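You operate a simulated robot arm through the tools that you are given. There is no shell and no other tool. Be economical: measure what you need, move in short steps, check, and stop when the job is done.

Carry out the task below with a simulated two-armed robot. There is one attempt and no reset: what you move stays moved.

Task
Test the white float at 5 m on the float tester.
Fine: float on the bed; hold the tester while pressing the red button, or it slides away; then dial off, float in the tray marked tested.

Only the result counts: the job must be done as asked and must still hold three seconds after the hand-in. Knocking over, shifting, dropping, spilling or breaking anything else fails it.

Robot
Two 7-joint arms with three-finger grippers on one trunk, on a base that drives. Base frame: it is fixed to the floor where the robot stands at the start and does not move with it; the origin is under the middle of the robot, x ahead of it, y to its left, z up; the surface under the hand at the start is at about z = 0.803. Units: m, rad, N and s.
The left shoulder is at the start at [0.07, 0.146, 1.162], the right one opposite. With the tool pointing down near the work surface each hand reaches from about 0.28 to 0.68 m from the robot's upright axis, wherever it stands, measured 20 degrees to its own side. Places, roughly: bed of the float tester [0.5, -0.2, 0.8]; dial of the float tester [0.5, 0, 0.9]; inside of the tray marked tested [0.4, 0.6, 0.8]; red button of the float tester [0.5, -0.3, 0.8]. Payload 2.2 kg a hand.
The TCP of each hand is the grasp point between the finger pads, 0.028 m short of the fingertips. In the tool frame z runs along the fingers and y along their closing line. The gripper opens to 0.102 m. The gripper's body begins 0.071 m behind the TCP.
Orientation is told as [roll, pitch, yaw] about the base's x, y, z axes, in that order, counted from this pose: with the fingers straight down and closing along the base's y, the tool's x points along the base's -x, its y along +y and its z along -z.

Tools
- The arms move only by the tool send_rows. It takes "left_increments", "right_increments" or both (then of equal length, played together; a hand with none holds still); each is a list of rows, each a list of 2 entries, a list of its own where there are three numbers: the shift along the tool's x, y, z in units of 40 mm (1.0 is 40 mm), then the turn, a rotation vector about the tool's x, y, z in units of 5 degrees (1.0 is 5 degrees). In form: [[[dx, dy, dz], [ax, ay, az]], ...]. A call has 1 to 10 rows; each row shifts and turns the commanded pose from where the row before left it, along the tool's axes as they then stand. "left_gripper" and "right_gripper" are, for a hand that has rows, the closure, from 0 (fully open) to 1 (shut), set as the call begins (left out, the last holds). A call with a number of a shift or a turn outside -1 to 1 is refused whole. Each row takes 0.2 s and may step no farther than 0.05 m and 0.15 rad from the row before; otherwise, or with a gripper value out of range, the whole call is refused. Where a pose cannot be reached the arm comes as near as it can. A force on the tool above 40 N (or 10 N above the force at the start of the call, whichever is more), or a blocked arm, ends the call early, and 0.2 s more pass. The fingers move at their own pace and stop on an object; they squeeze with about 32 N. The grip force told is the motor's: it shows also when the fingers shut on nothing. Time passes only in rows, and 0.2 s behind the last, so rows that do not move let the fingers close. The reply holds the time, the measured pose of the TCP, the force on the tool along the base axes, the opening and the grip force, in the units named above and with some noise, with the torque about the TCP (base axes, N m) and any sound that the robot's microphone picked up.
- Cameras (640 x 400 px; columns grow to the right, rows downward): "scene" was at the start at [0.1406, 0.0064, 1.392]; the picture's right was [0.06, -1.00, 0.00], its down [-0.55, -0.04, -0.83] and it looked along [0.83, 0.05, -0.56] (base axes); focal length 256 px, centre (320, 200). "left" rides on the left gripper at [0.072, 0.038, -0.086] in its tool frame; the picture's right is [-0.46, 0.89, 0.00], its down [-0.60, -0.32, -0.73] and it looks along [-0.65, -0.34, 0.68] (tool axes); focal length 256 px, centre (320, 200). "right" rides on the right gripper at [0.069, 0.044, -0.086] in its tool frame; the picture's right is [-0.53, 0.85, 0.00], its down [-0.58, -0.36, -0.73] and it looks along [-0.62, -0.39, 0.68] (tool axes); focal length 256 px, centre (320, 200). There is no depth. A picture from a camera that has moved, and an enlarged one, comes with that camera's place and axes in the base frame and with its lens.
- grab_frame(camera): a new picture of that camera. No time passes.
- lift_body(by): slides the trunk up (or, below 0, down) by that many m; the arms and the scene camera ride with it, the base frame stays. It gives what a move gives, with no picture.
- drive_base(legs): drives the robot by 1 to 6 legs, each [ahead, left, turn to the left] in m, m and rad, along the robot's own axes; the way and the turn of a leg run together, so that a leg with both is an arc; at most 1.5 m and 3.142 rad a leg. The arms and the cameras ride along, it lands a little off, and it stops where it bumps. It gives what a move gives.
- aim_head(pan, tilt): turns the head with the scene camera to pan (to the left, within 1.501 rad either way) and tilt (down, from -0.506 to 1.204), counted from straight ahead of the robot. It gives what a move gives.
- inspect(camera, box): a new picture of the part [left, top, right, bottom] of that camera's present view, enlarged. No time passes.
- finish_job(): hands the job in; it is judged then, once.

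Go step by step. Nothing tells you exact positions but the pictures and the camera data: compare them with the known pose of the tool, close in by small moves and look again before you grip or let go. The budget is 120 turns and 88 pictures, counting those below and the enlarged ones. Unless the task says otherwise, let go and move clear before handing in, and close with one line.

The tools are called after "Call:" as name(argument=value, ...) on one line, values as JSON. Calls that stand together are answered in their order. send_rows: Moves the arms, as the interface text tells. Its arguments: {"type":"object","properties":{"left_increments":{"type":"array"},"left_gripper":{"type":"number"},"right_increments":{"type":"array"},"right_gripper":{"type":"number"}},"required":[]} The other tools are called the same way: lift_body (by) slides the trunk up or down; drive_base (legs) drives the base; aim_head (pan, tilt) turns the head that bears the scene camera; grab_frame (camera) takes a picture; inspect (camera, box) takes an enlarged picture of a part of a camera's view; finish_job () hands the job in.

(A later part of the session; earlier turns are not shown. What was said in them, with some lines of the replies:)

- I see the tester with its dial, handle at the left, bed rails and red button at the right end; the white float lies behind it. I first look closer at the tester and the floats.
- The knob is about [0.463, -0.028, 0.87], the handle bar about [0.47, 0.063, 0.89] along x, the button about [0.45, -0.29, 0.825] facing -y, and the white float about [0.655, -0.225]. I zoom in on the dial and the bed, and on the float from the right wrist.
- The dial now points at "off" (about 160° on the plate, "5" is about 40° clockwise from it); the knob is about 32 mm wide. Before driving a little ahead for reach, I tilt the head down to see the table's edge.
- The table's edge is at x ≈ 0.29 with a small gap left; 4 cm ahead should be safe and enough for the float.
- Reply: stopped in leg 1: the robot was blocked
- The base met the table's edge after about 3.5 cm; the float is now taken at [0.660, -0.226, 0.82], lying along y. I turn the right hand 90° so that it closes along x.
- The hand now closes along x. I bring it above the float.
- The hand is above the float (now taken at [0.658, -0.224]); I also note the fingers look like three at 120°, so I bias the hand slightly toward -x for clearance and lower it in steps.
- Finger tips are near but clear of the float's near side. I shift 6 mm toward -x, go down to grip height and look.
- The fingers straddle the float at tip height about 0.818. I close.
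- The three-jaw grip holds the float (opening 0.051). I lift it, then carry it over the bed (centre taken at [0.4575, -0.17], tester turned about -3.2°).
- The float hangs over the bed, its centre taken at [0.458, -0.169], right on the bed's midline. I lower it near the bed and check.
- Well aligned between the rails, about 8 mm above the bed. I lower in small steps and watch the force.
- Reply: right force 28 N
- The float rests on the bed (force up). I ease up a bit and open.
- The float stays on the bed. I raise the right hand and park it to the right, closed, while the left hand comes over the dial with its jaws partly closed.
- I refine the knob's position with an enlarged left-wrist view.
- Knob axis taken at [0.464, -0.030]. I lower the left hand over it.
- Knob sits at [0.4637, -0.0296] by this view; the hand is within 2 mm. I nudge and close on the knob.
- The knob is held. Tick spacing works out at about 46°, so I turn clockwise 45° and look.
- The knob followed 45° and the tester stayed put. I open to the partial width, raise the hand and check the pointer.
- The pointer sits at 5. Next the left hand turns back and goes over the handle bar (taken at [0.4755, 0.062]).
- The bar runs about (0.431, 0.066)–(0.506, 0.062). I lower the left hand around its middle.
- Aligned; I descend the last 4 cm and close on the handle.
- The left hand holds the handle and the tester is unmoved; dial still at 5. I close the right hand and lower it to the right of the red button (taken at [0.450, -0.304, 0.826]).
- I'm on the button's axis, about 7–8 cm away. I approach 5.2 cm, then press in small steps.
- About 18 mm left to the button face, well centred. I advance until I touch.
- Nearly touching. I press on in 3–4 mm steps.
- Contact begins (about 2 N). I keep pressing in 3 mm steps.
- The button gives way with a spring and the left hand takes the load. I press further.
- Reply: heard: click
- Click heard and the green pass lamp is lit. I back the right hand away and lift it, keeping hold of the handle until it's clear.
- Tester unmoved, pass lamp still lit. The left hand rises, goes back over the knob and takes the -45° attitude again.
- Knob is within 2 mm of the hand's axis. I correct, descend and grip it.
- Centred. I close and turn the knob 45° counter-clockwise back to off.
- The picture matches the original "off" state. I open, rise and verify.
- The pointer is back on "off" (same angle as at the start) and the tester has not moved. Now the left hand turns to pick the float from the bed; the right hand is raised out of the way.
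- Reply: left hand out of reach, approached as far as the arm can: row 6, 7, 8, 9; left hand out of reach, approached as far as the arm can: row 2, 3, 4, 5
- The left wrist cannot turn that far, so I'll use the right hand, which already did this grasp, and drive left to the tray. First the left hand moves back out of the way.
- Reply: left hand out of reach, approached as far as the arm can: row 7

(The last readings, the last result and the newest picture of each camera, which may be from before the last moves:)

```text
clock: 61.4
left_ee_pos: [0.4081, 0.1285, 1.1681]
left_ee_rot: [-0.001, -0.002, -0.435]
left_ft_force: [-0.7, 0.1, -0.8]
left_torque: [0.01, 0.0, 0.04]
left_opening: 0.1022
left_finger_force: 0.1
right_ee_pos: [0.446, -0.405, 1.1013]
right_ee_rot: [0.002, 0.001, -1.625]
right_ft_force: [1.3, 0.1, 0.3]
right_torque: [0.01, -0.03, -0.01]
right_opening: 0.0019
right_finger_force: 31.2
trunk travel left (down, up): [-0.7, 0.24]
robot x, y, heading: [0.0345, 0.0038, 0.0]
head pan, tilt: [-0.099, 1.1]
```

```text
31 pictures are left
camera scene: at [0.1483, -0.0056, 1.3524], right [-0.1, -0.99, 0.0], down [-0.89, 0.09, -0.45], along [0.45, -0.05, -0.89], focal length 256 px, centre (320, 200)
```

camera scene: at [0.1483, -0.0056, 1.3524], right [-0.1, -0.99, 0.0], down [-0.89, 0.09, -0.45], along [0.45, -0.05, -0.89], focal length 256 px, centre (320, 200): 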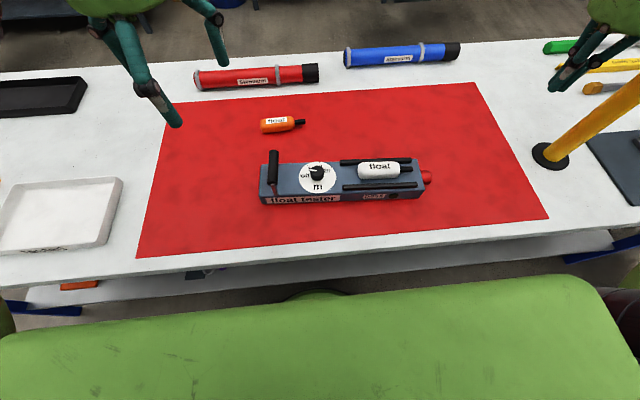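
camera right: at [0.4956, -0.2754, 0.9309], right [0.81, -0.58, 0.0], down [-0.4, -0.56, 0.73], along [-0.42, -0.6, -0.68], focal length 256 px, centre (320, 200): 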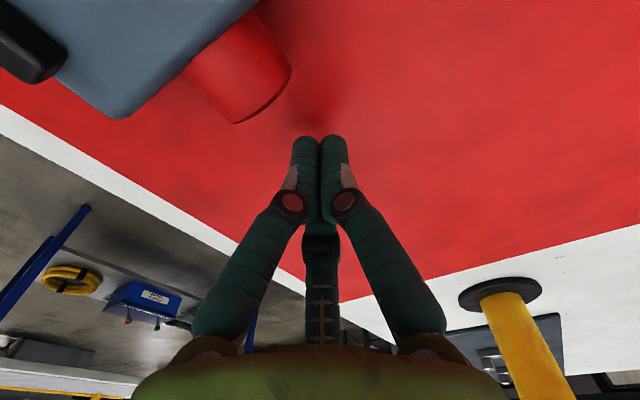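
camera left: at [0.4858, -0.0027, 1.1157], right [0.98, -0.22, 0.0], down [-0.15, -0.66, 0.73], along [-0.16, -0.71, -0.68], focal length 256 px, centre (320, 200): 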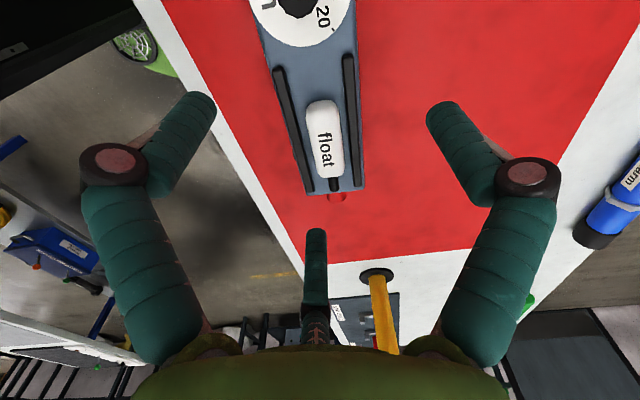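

The left hand is clear. The right hand goes back over the float with its jaws open.

Call:
send_rows(right_increments=[[[0.98, -0.035, 0], [0, 0, 0]], [[0.98, -0.035, 0], [0, 0, 0]], [[0.98, -0.035, 0], [0, 0, 0]], [[0.98, -0.035, 0], [0, 0, 0]], [[0.98, -0.035, 0], [0, 0, 0]], [[0.97, -0.035, 0], [0, 0, 0]], [[0, 0, 0.9], [0, 0, 0]], [[0, 0, 0.9], [0, 0, 0]], [[0, 0, 0.9], [0, 0, 0]], [[0, 0, 0.9], [0, 0, 0]]], right_gripper=0)

Call:
inspect(camera="scene", box=[320, 110, 460, 210])

Call:
grab_frame(camera="right")

```text
clock: 63.5
left_ee_pos: [0.4083, 0.125, 1.1683]
left_ee_rot: [-0.001, -0.001, -0.435]
left_ft_force: [0.1, 0.3, 0.2]
left_torque: [0.01, 0.0, -0.03]
left_opening: 0.102
left_finger_force: 0.0
right_ee_pos: [0.4519, -0.1695, 0.9545]
right_ee_rot: [0.001, 0.002, -1.626]
right_ft_force: [0.1, 0.0, 0.1]
right_torque: [-0.01, -0.01, 0.01]
right_opening: 0.102
right_finger_force: 0.1
trunk travel left (down, up): [-0.7, 0.24]
robot x, y, heading: [0.034, -0.0004, 0.004]
head pan, tilt: [-0.099, 1.1]
```

```text
4.00 times, centred on (390, 160) of scene
camera zoom: at [0.1487, -0.0065, 1.3524], right [-0.1, -0.99, 0.0], down [-0.89, 0.09, -0.45], along [0.45, -0.04, -0.89], focal length 1025 px, centre (40, 360)
```

zoom: 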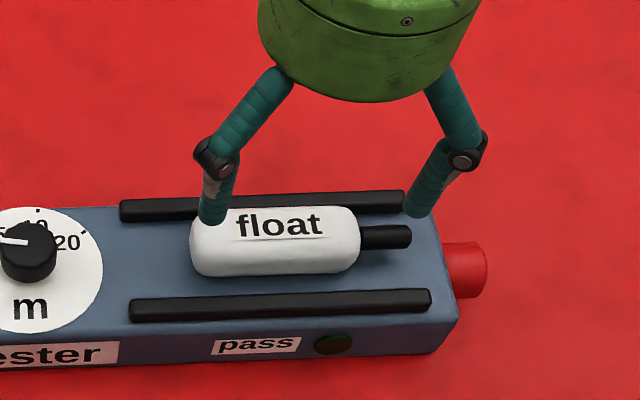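

```text
29 pictures are left
camera right: at [0.4988, -0.1033, 1.0412], right [0.81, -0.58, 0.0], down [-0.4, -0.56, 0.73], along [-0.42, -0.59, -0.68], focal length 256 px, centre (320, 200)
```

right: 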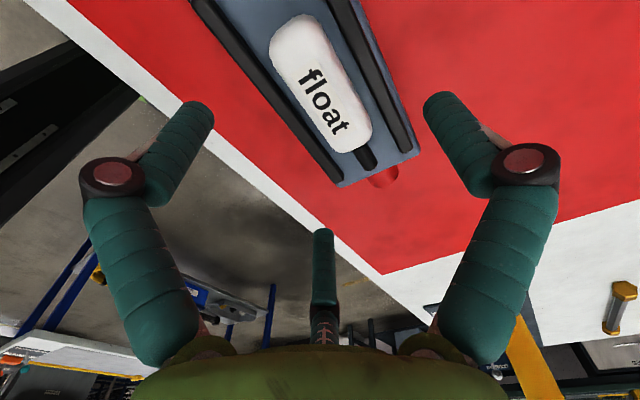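

Aligned as on release. I descend to grip height and close.

Call:
send_rows(right_increments=[[[0, -0.04, 0.6], [0, 0, 0]], [[0, 0, 0.6], [0, 0, 0]], [[0, 0, 0.38], [0, 0, 0]], [[0, 0, 0], [0, 0, 0]]])

Call:
send_rows(right_increments=[[[0, 0, 0], [0, 0, 0]], [[0, 0, 0], [0, 0, 0]], [[0, 0, 0], [0, 0, 0]], [[0, 0, 0], [0, 0, 0]]], right_gripper=1)

Call:
inspect(camera="scene", box=[320, 110, 460, 210])

```text
clock: 64.5
left_ee_pos: [0.408, 0.1265, 1.1675]
left_ee_rot: [-0.001, 0.0, -0.438]
left_ft_force: [-0.3, 0.2, -0.3]
left_torque: [-0.01, -0.03, 0.03]
left_opening: 0.1019
left_finger_force: 0.1
right_ee_pos: [0.449, -0.1701, 0.8927]
right_ee_rot: [0.001, 0.0, -1.628]
right_ft_force: [-0.4, 0.4, 0.7]
right_torque: [-0.02, 0.0, 0.02]
right_opening: 0.102
right_finger_force: 0.0
trunk travel left (down, up): [-0.7, 0.24]
robot x, y, heading: [0.0326, 0.0014, 0.003]
head pan, tilt: [-0.099, 1.1]
```

```text
clock: 65.5
left_ee_pos: [0.4066, 0.1257, 1.1671]
left_ee_rot: [0.0, -0.002, -0.435]
left_ft_force: [0.1, 0.9, -0.6]
left_torque: [0.0, -0.01, 0.0]
left_opening: 0.1019
left_finger_force: 0.0
right_ee_pos: [0.4496, -0.1686, 0.8949]
right_ee_rot: [0.004, 0.002, -1.627]
right_ft_force: [2.0, -0.8, 7.3]
right_torque: [0.25, -0.13, -0.05]
right_opening: 0.0507
right_finger_force: 31.7
trunk travel left (down, up): [-0.7, 0.24]
robot x, y, heading: [0.033, 0.0014, -0.003]
head pan, tilt: [-0.099, 1.1]
```

```text
4.00 times, centred on (390, 160) of scene
camera zoom: at [0.1478, -0.0056, 1.3525], right [-0.1, -0.99, 0.0], down [-0.89, 0.09, -0.45], along [0.45, -0.05, -0.89], focal length 1025 px, centre (40, 360)
```

zoom: 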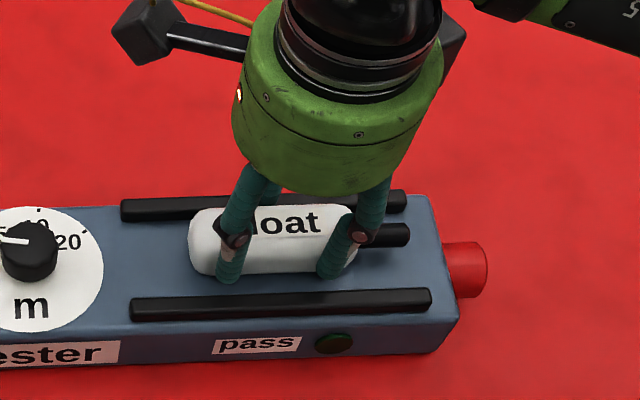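

Gripped as before (0.0507). I lift it 17 cm straight up, then back the base off the table by 3 cm and look to the left for the way.

Call:
send_rows(right_increments=[[[0, 0, -0.4], [0, 0, 0]], [[0, 0, -0.7], [0, 0, 0]], [[0, 0, -0.9], [0, 0, 0]], [[0, 0, -0.9], [0, 0, 0]], [[0, 0, -0.9], [0, 0, 0]], [[0, 0, -0.5], [0, 0, 0]]])

Call:
drive_base(legs=[[-0.03, 0, 0]])

Call:
aim_head(pan=0.8, tilt=0.8)

Call:
grab_frame(camera="scene")

```text
clock: 67.0
left_ee_pos: [0.4081, 0.1267, 1.1675]
left_ee_rot: [0.0, -0.002, -0.435]
left_ft_force: [0.4, -0.1, 1.4]
left_torque: [0.04, 0.0, 0.02]
left_opening: 0.1019
left_finger_force: 0.0
right_ee_pos: [0.4494, -0.1699, 1.0662]
right_ee_rot: [0.002, 0.001, -1.627]
right_ft_force: [-0.6, 0.9, -0.9]
right_torque: [0.02, 0.02, -0.02]
right_opening: 0.0509
right_finger_force: 32.4
trunk travel left (down, up): [-0.7, 0.24]
robot x, y, heading: [0.0385, 0.0001, -0.003]
head pan, tilt: [-0.099, 1.1]
```

```text
clock: 67.8
left_ee_pos: [0.3837, 0.1264, 1.1655]
left_ee_rot: [-0.002, 0.005, -0.436]
left_ft_force: [0.9, 0.4, -0.1]
left_torque: [0.0, 0.09, 0.03]
left_opening: 0.102
left_finger_force: 0.0
right_ee_pos: [0.4246, -0.1691, 1.0629]
right_ee_rot: [-0.004, -0.001, -1.628]
right_ft_force: [1.0, -0.8, -0.8]
right_torque: [0.0, 0.06, 0.0]
right_opening: 0.0508
right_finger_force: 32.0
trunk travel left (down, up): [-0.7, 0.24]
robot x, y, heading: [0.0028, -0.002, -0.004]
head pan, tilt: [-0.099, 1.1]
```

```text
clock: 69.0
left_ee_pos: [0.3791, 0.127, 1.167]
left_ee_rot: [-0.001, 0.0, -0.437]
left_ft_force: [-0.5, -0.2, 0.0]
left_torque: [-0.02, 0.04, 0.0]
left_opening: 0.1019
left_finger_force: 0.1
right_ee_pos: [0.421, -0.1684, 1.0643]
right_ee_rot: [0.0, -0.001, -1.627]
right_ft_force: [0.1, 0.3, 0.0]
right_torque: [0.01, 0.0, 0.0]
right_opening: 0.0507
right_finger_force: 31.9
trunk travel left (down, up): [-0.7, 0.24]
robot x, y, heading: [-0.0009, 0.0004, 0.004]
head pan, tilt: [0.799, 0.799]
```

```text
27 pictures are left
camera scene: at [0.1126, 0.0583, 1.3741], right [0.72, -0.7, 0.0], down [-0.5, -0.51, -0.7], along [0.49, 0.5, -0.72], focal length 256 px, centre (320, 200)
```

scene: 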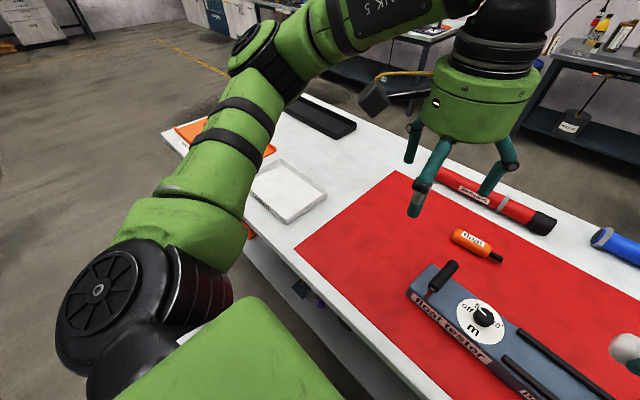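

The floor to the left is free. I drive 0.74 m to the left so that the right hand comes over the tray (centre taken at [0.447, 0.575]).

Call:
drive_base(legs=[[0, 0.4, 0], [0, 0.34, 0]])

Call:
aim_head(pan=-0.2, tilt=1.0)

Call:
grab_frame(camera="scene")

Call:
grab_frame(camera="right")

```text
clock: 73.3
left_ee_pos: [0.3807, 0.861, 1.1669]
left_ee_rot: [0.0, 0.0, -0.44]
left_ft_force: [0.5, 0.4, 0.1]
left_torque: [0.02, 0.01, 0.03]
left_opening: 0.102
left_finger_force: 0.1
right_ee_pos: [0.4206, 0.5655, 1.0654]
right_ee_rot: [0.0, 0.001, -1.629]
right_ft_force: [0.7, 0.3, 0.0]
right_torque: [0.01, -0.01, -0.01]
right_opening: 0.0508
right_finger_force: 32.0
trunk travel left (down, up): [-0.7, 0.24]
robot x, y, heading: [0.0032, 0.7333, -0.007]
head pan, tilt: [0.799, 0.799]
```

```text
clock: 74.5
left_ee_pos: [0.3805, 0.8617, 1.1675]
left_ee_rot: [0.001, 0.001, -0.44]
left_ft_force: [0.4, -0.1, 0.0]
left_torque: [0.0, -0.04, 0.03]
left_opening: 0.1019
left_finger_force: 0.0
right_ee_pos: [0.4211, 0.5659, 1.0646]
right_ee_rot: [0.0, 0.002, -1.632]
right_ft_force: [0.4, 0.6, -0.1]
right_torque: [-0.02, 0.01, 0.01]
right_opening: 0.0509
right_finger_force: 32.0
trunk travel left (down, up): [-0.7, 0.24]
robot x, y, heading: [0.0051, 0.7389, 0.002]
head pan, tilt: [-0.201, 1.0]
```

```text
26 pictures are left
camera scene: at [0.1261, 0.7229, 1.359], right [-0.2, -0.98, 0.0], down [-0.82, 0.17, -0.54], along [0.53, -0.11, -0.84], focal length 256 px, centre (320, 200)
```

scene: 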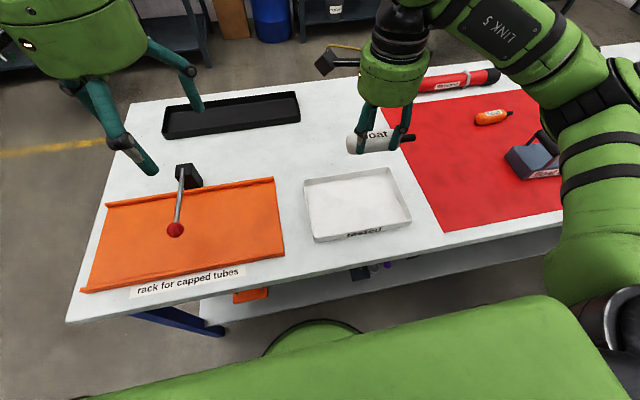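

```text
25 pictures are left
camera right: at [0.4681, 0.6336, 1.152], right [0.81, -0.58, 0.0], down [-0.4, -0.55, 0.73], along [-0.43, -0.59, -0.68], focal length 256 px, centre (320, 200)
```

right: 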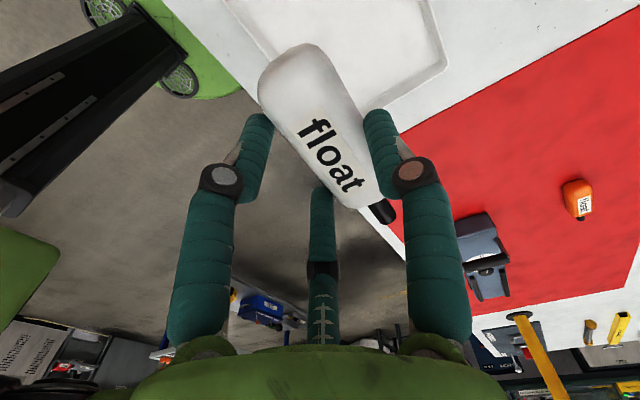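

The tray spans about x 0.37–0.528, y 0.448–0.686, and the float hangs over it. I shift 15 mm ahead and lower.

Call:
send_rows(right_increments=[[[0, 0.2, 0.5], [0, 0, 0]], [[0, 0.2, 0.7], [0, 0, 0]], [[0, 0, 0.9], [0, 0, 0]], [[0, 0, 0.9], [0, 0, 0]], [[0, 0, 0.8], [0, 0, 0]], [[0, 0, 0.6], [0, 0, 0]], [[0, 0, 0.3], [0, 0, 0]], [[0, 0, 0], [0, 0, 0]]])

Call:
inspect(camera="scene", box=[290, 120, 430, 250])

```text
clock: 76.3
left_ee_pos: [0.3806, 0.863, 1.1668]
left_ee_rot: [0.0, 0.0, -0.439]
left_ft_force: [0.4, 0.7, -0.7]
left_torque: [0.01, 0.02, 0.02]
left_opening: 0.1021
left_finger_force: 0.0
right_ee_pos: [0.4374, 0.5662, 0.8762]
right_ee_rot: [0.001, 0.001, -1.631]
right_ft_force: [-0.4, 0.2, -0.9]
right_torque: [-0.04, 0.02, 0.03]
right_opening: 0.0508
right_finger_force: 31.9
trunk travel left (down, up): [-0.7, 0.24]
robot x, y, heading: [0.0065, 0.7361, -0.003]
head pan, tilt: [-0.201, 1.0]
```

```text
3.08 times, centred on (360, 185) of scene
camera zoom: at [0.126, 0.7227, 1.359], right [-0.2, -0.98, 0.0], down [-0.82, 0.17, -0.54], along [0.53, -0.11, -0.84], focal length 788 px, centre (197, 246)
```

zoom: 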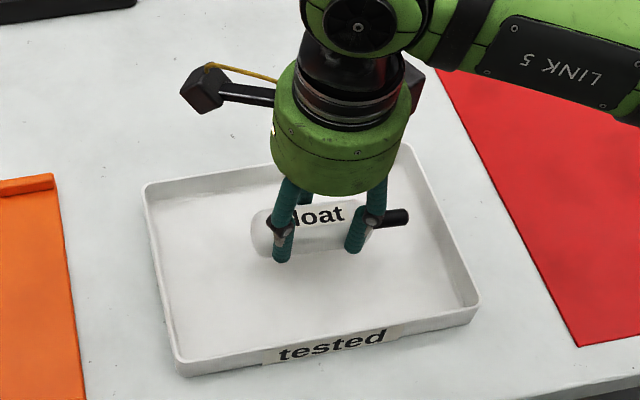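

Within the tray with clearance all round. I lower the last bit until it touches.

Call:
send_rows(right_increments=[[[0, 0, 0.3], [0, 0, 0]], [[0, 0, 0.2], [0, 0, 0]], [[0, 0, 0], [0, 0, 0]]])

Call:
send_rows(right_increments=[[[0, 0, 0.1], [0, 0, 0]], [[0, 0, 0], [0, 0, 0]]])

```text
clock: 77.2
left_ee_pos: [0.3801, 0.8629, 1.1673]
left_ee_rot: [0.0, 0.0, -0.44]
left_ft_force: [0.4, 0.2, 0.5]
left_torque: [0.02, 0.0, -0.01]
left_opening: 0.1017
left_finger_force: 0.0
right_ee_pos: [0.4365, 0.5649, 0.8559]
right_ee_rot: [0.0, 0.0, -1.629]
right_ft_force: [0.2, 0.0, -1.1]
right_torque: [-0.02, 0.01, 0.02]
right_opening: 0.0509
right_finger_force: 32.2
trunk travel left (down, up): [-0.7, 0.24]
robot x, y, heading: [0.0053, 0.7387, -0.006]
head pan, tilt: [-0.201, 1.0]
```

```text
clock: 77.8
left_ee_pos: [0.3808, 0.8624, 1.1663]
left_ee_rot: [0.001, 0.0, -0.44]
left_ft_force: [-0.4, -0.4, -0.3]
left_torque: [0.0, -0.01, -0.02]
left_opening: 0.102
left_finger_force: 0.1
right_ee_pos: [0.4377, 0.5658, 0.8525]
right_ee_rot: [0.0, -0.001, -1.63]
right_ft_force: [-0.4, 0.1, -1.0]
right_torque: [0.03, 0.01, 0.0]
right_opening: 0.0505
right_finger_force: 32.1
trunk travel left (down, up): [-0.7, 0.24]
robot x, y, heading: [0.0045, 0.7392, -0.005]
head pan, tilt: [-0.201, 1.0]
```

Call:
send_rows(right_increments=[[[0, 0, 0.06], [0, 0, 0]], [[0, 0, 0], [0, 0, 0]]])

```text
clock: 78.3
left_ee_pos: [0.38, 0.8622, 1.1672]
left_ee_rot: [0.0, 0.0, -0.441]
left_ft_force: [-1.2, 0.0, -0.1]
left_torque: [-0.01, 0.01, 0.0]
left_opening: 0.102
left_finger_force: 0.0
right_ee_pos: [0.4366, 0.566, 0.8513]
right_ee_rot: [0.0, 0.0, -1.632]
right_ft_force: [-0.2, 0.1, -1.2]
right_torque: [-0.02, -0.01, 0.01]
right_opening: 0.0507
right_finger_force: 32.3
trunk travel left (down, up): [-0.7, 0.24]
robot x, y, heading: [0.009, 0.7356, -0.003]
head pan, tilt: [-0.201, 1.0]
```

No touch yet at 0.851; I go on in 2 mm steps.

Call:
send_rows(right_increments=[[[0, 0, 0.05], [0, 0, 0]], [[0, 0, 0], [0, 0, 0]]])

Call:
send_rows(right_increments=[[[0, 0, 0.05], [0, 0, 0]], [[0, 0, 0], [0, 0, 0]]])

```text
clock: 79.0
left_ee_pos: [0.38, 0.8629, 1.1679]
left_ee_rot: [0.0, -0.003, -0.44]
left_ft_force: [0.2, 0.3, 0.4]
left_torque: [-0.03, 0.01, 0.0]
left_opening: 0.1018
left_finger_force: 0.1
right_ee_pos: [0.4371, 0.5654, 0.8507]
right_ee_rot: [0.004, 0.002, -1.629]
right_ft_force: [0.4, -1.3, 8.2]
right_torque: [0.3, -0.11, 0.02]
right_opening: 0.0509
right_finger_force: 32.0
trunk travel left (down, up): [-0.7, 0.24]
robot x, y, heading: [0.0049, 0.7361, -0.005]
head pan, tilt: [-0.201, 1.0]
```

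```text
clock: 79.5
left_ee_pos: [0.3775, 0.8629, 1.1685]
left_ee_rot: [-0.001, -0.004, -0.44]
left_ft_force: [0.5, 0.1, 0.3]
left_torque: [0.0, -0.01, -0.02]
left_opening: 0.102
left_finger_force: 0.1
right_ee_pos: [0.4369, 0.5657, 0.8496]
right_ee_rot: [0.008, 0.001, -1.632]
right_ft_force: [-0.3, -2.4, 25.5]
right_torque: [0.09, -0.1, 0.0]
right_opening: 0.0509
right_finger_force: 31.9
trunk travel left (down, up): [-0.7, 0.24]
robot x, y, heading: [0.0081, 0.7352, -0.004]
head pan, tilt: [-0.201, 1.0]
```

The float rests on the tray floor. I ease up, open and rise straight.

Call:
send_rows(right_increments=[[[0, 0, -0.05], [0, 0, 0]], [[0, 0, 0], [0, 0, 0]]])

Call:
send_rows(right_increments=[[[0, 0, 0], [0, 0, 0]], [[0, 0, 0], [0, 0, 0]], [[0, 0, 0], [0, 0, 0]]], right_gripper=0)

Call:
send_rows(right_increments=[[[0, 0, -0.4], [0, 0, 0]], [[0, 0, -0.8], [0, 0, 0]], [[0, 0, -1], [0, 0, 0]], [[0, 0, -1], [0, 0, 0]], [[0, 0, -1], [0, 0, 0]], [[0, 0, -1], [0, 0, 0]], [[0, 0, 0], [0, 0, 0]]])

Call:
grab_frame(camera="scene")

Call:
inspect(camera="scene", box=[480, 90, 640, 190])

```text
clock: 80.2
left_ee_pos: [0.3792, 0.8622, 1.1675]
left_ee_rot: [-0.002, -0.002, -0.44]
left_ft_force: [-0.1, 0.3, -0.2]
left_torque: [0.02, -0.02, -0.05]
left_opening: 0.102
left_finger_force: 0.0
right_ee_pos: [0.4366, 0.5655, 0.85]
right_ee_rot: [0.003, 0.0, -1.63]
right_ft_force: [2.4, -0.7, 16.4]
right_torque: [0.21, -0.39, -0.08]
right_opening: 0.0508
right_finger_force: 32.2
trunk travel left (down, up): [-0.7, 0.24]
robot x, y, heading: [0.0045, 0.7372, -0.003]
head pan, tilt: [-0.201, 1.0]
```

```text
clock: 81.0
left_ee_pos: [0.3815, 0.8607, 1.1669]
left_ee_rot: [0.001, 0.0, -0.439]
left_ft_force: [-0.4, 0.2, 0.5]
left_torque: [0.01, -0.01, 0.03]
left_opening: 0.1022
left_finger_force: 0.1
right_ee_pos: [0.4372, 0.5652, 0.8488]
right_ee_rot: [0.001, 0.002, -1.631]
right_ft_force: [0.1, 0.1, -0.4]
right_torque: [-0.01, 0.04, 0.01]
right_opening: 0.1021
right_finger_force: 0.1
trunk travel left (down, up): [-0.7, 0.24]
robot x, y, heading: [0.0044, 0.739, -0.003]
head pan, tilt: [-0.201, 1.0]
```

```text
clock: 82.5
left_ee_pos: [0.3808, 0.8618, 1.1672]
left_ee_rot: [0.001, 0.001, -0.439]
left_ft_force: [0.6, 0.4, -0.5]
left_torque: [0.01, 0.02, 0.01]
left_opening: 0.102
left_finger_force: 0.0
right_ee_pos: [0.4347, 0.5662, 1.0567]
right_ee_rot: [-0.001, 0.001, -1.63]
right_ft_force: [1.3, -0.2, -0.1]
right_torque: [0.03, -0.01, -0.01]
right_opening: 0.1021
right_finger_force: 0.0
trunk travel left (down, up): [-0.7, 0.24]
robot x, y, heading: [0.0047, 0.73, -0.005]
head pan, tilt: [-0.201, 1.0]
```

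```text
23 pictures are left
camera scene: at [0.1262, 0.7224, 1.3589], right [-0.2, -0.98, 0.0], down [-0.82, 0.17, -0.54], along [0.53, -0.11, -0.84], focal length 256 px, centre (320, 200)
```

scene: 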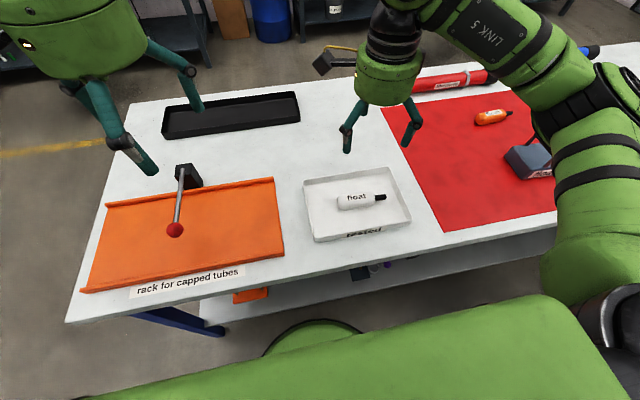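

```text
4.00 times, centred on (560, 140) of scene
camera zoom: at [0.1262, 0.7224, 1.3589], right [-0.2, -0.98, 0.0], down [-0.82, 0.17, -0.54], along [0.53, -0.11, -0.84], focal length 1025 px, centre (-640, 440)
```

zoom: 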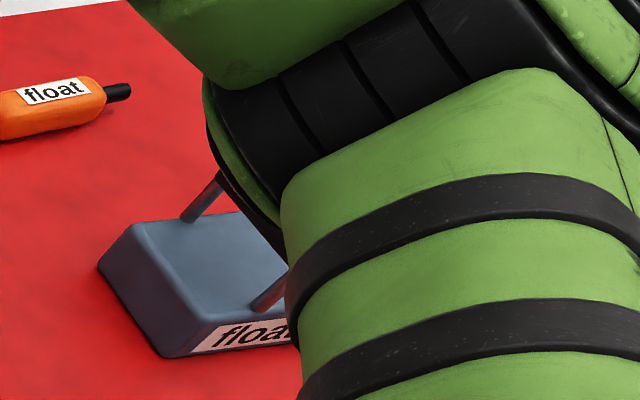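

The white float lies in the tested tray, both hands are clear, and the tester stands where it was with its dial at off. I hand in.

Call:
finish_job()

```text
The job is handed in.
```

The white float was tested at 5 m, the pass lamp lit, and I handed the job in. The dial is back at off, the float is in the tested tray, and the tester stayed in place.
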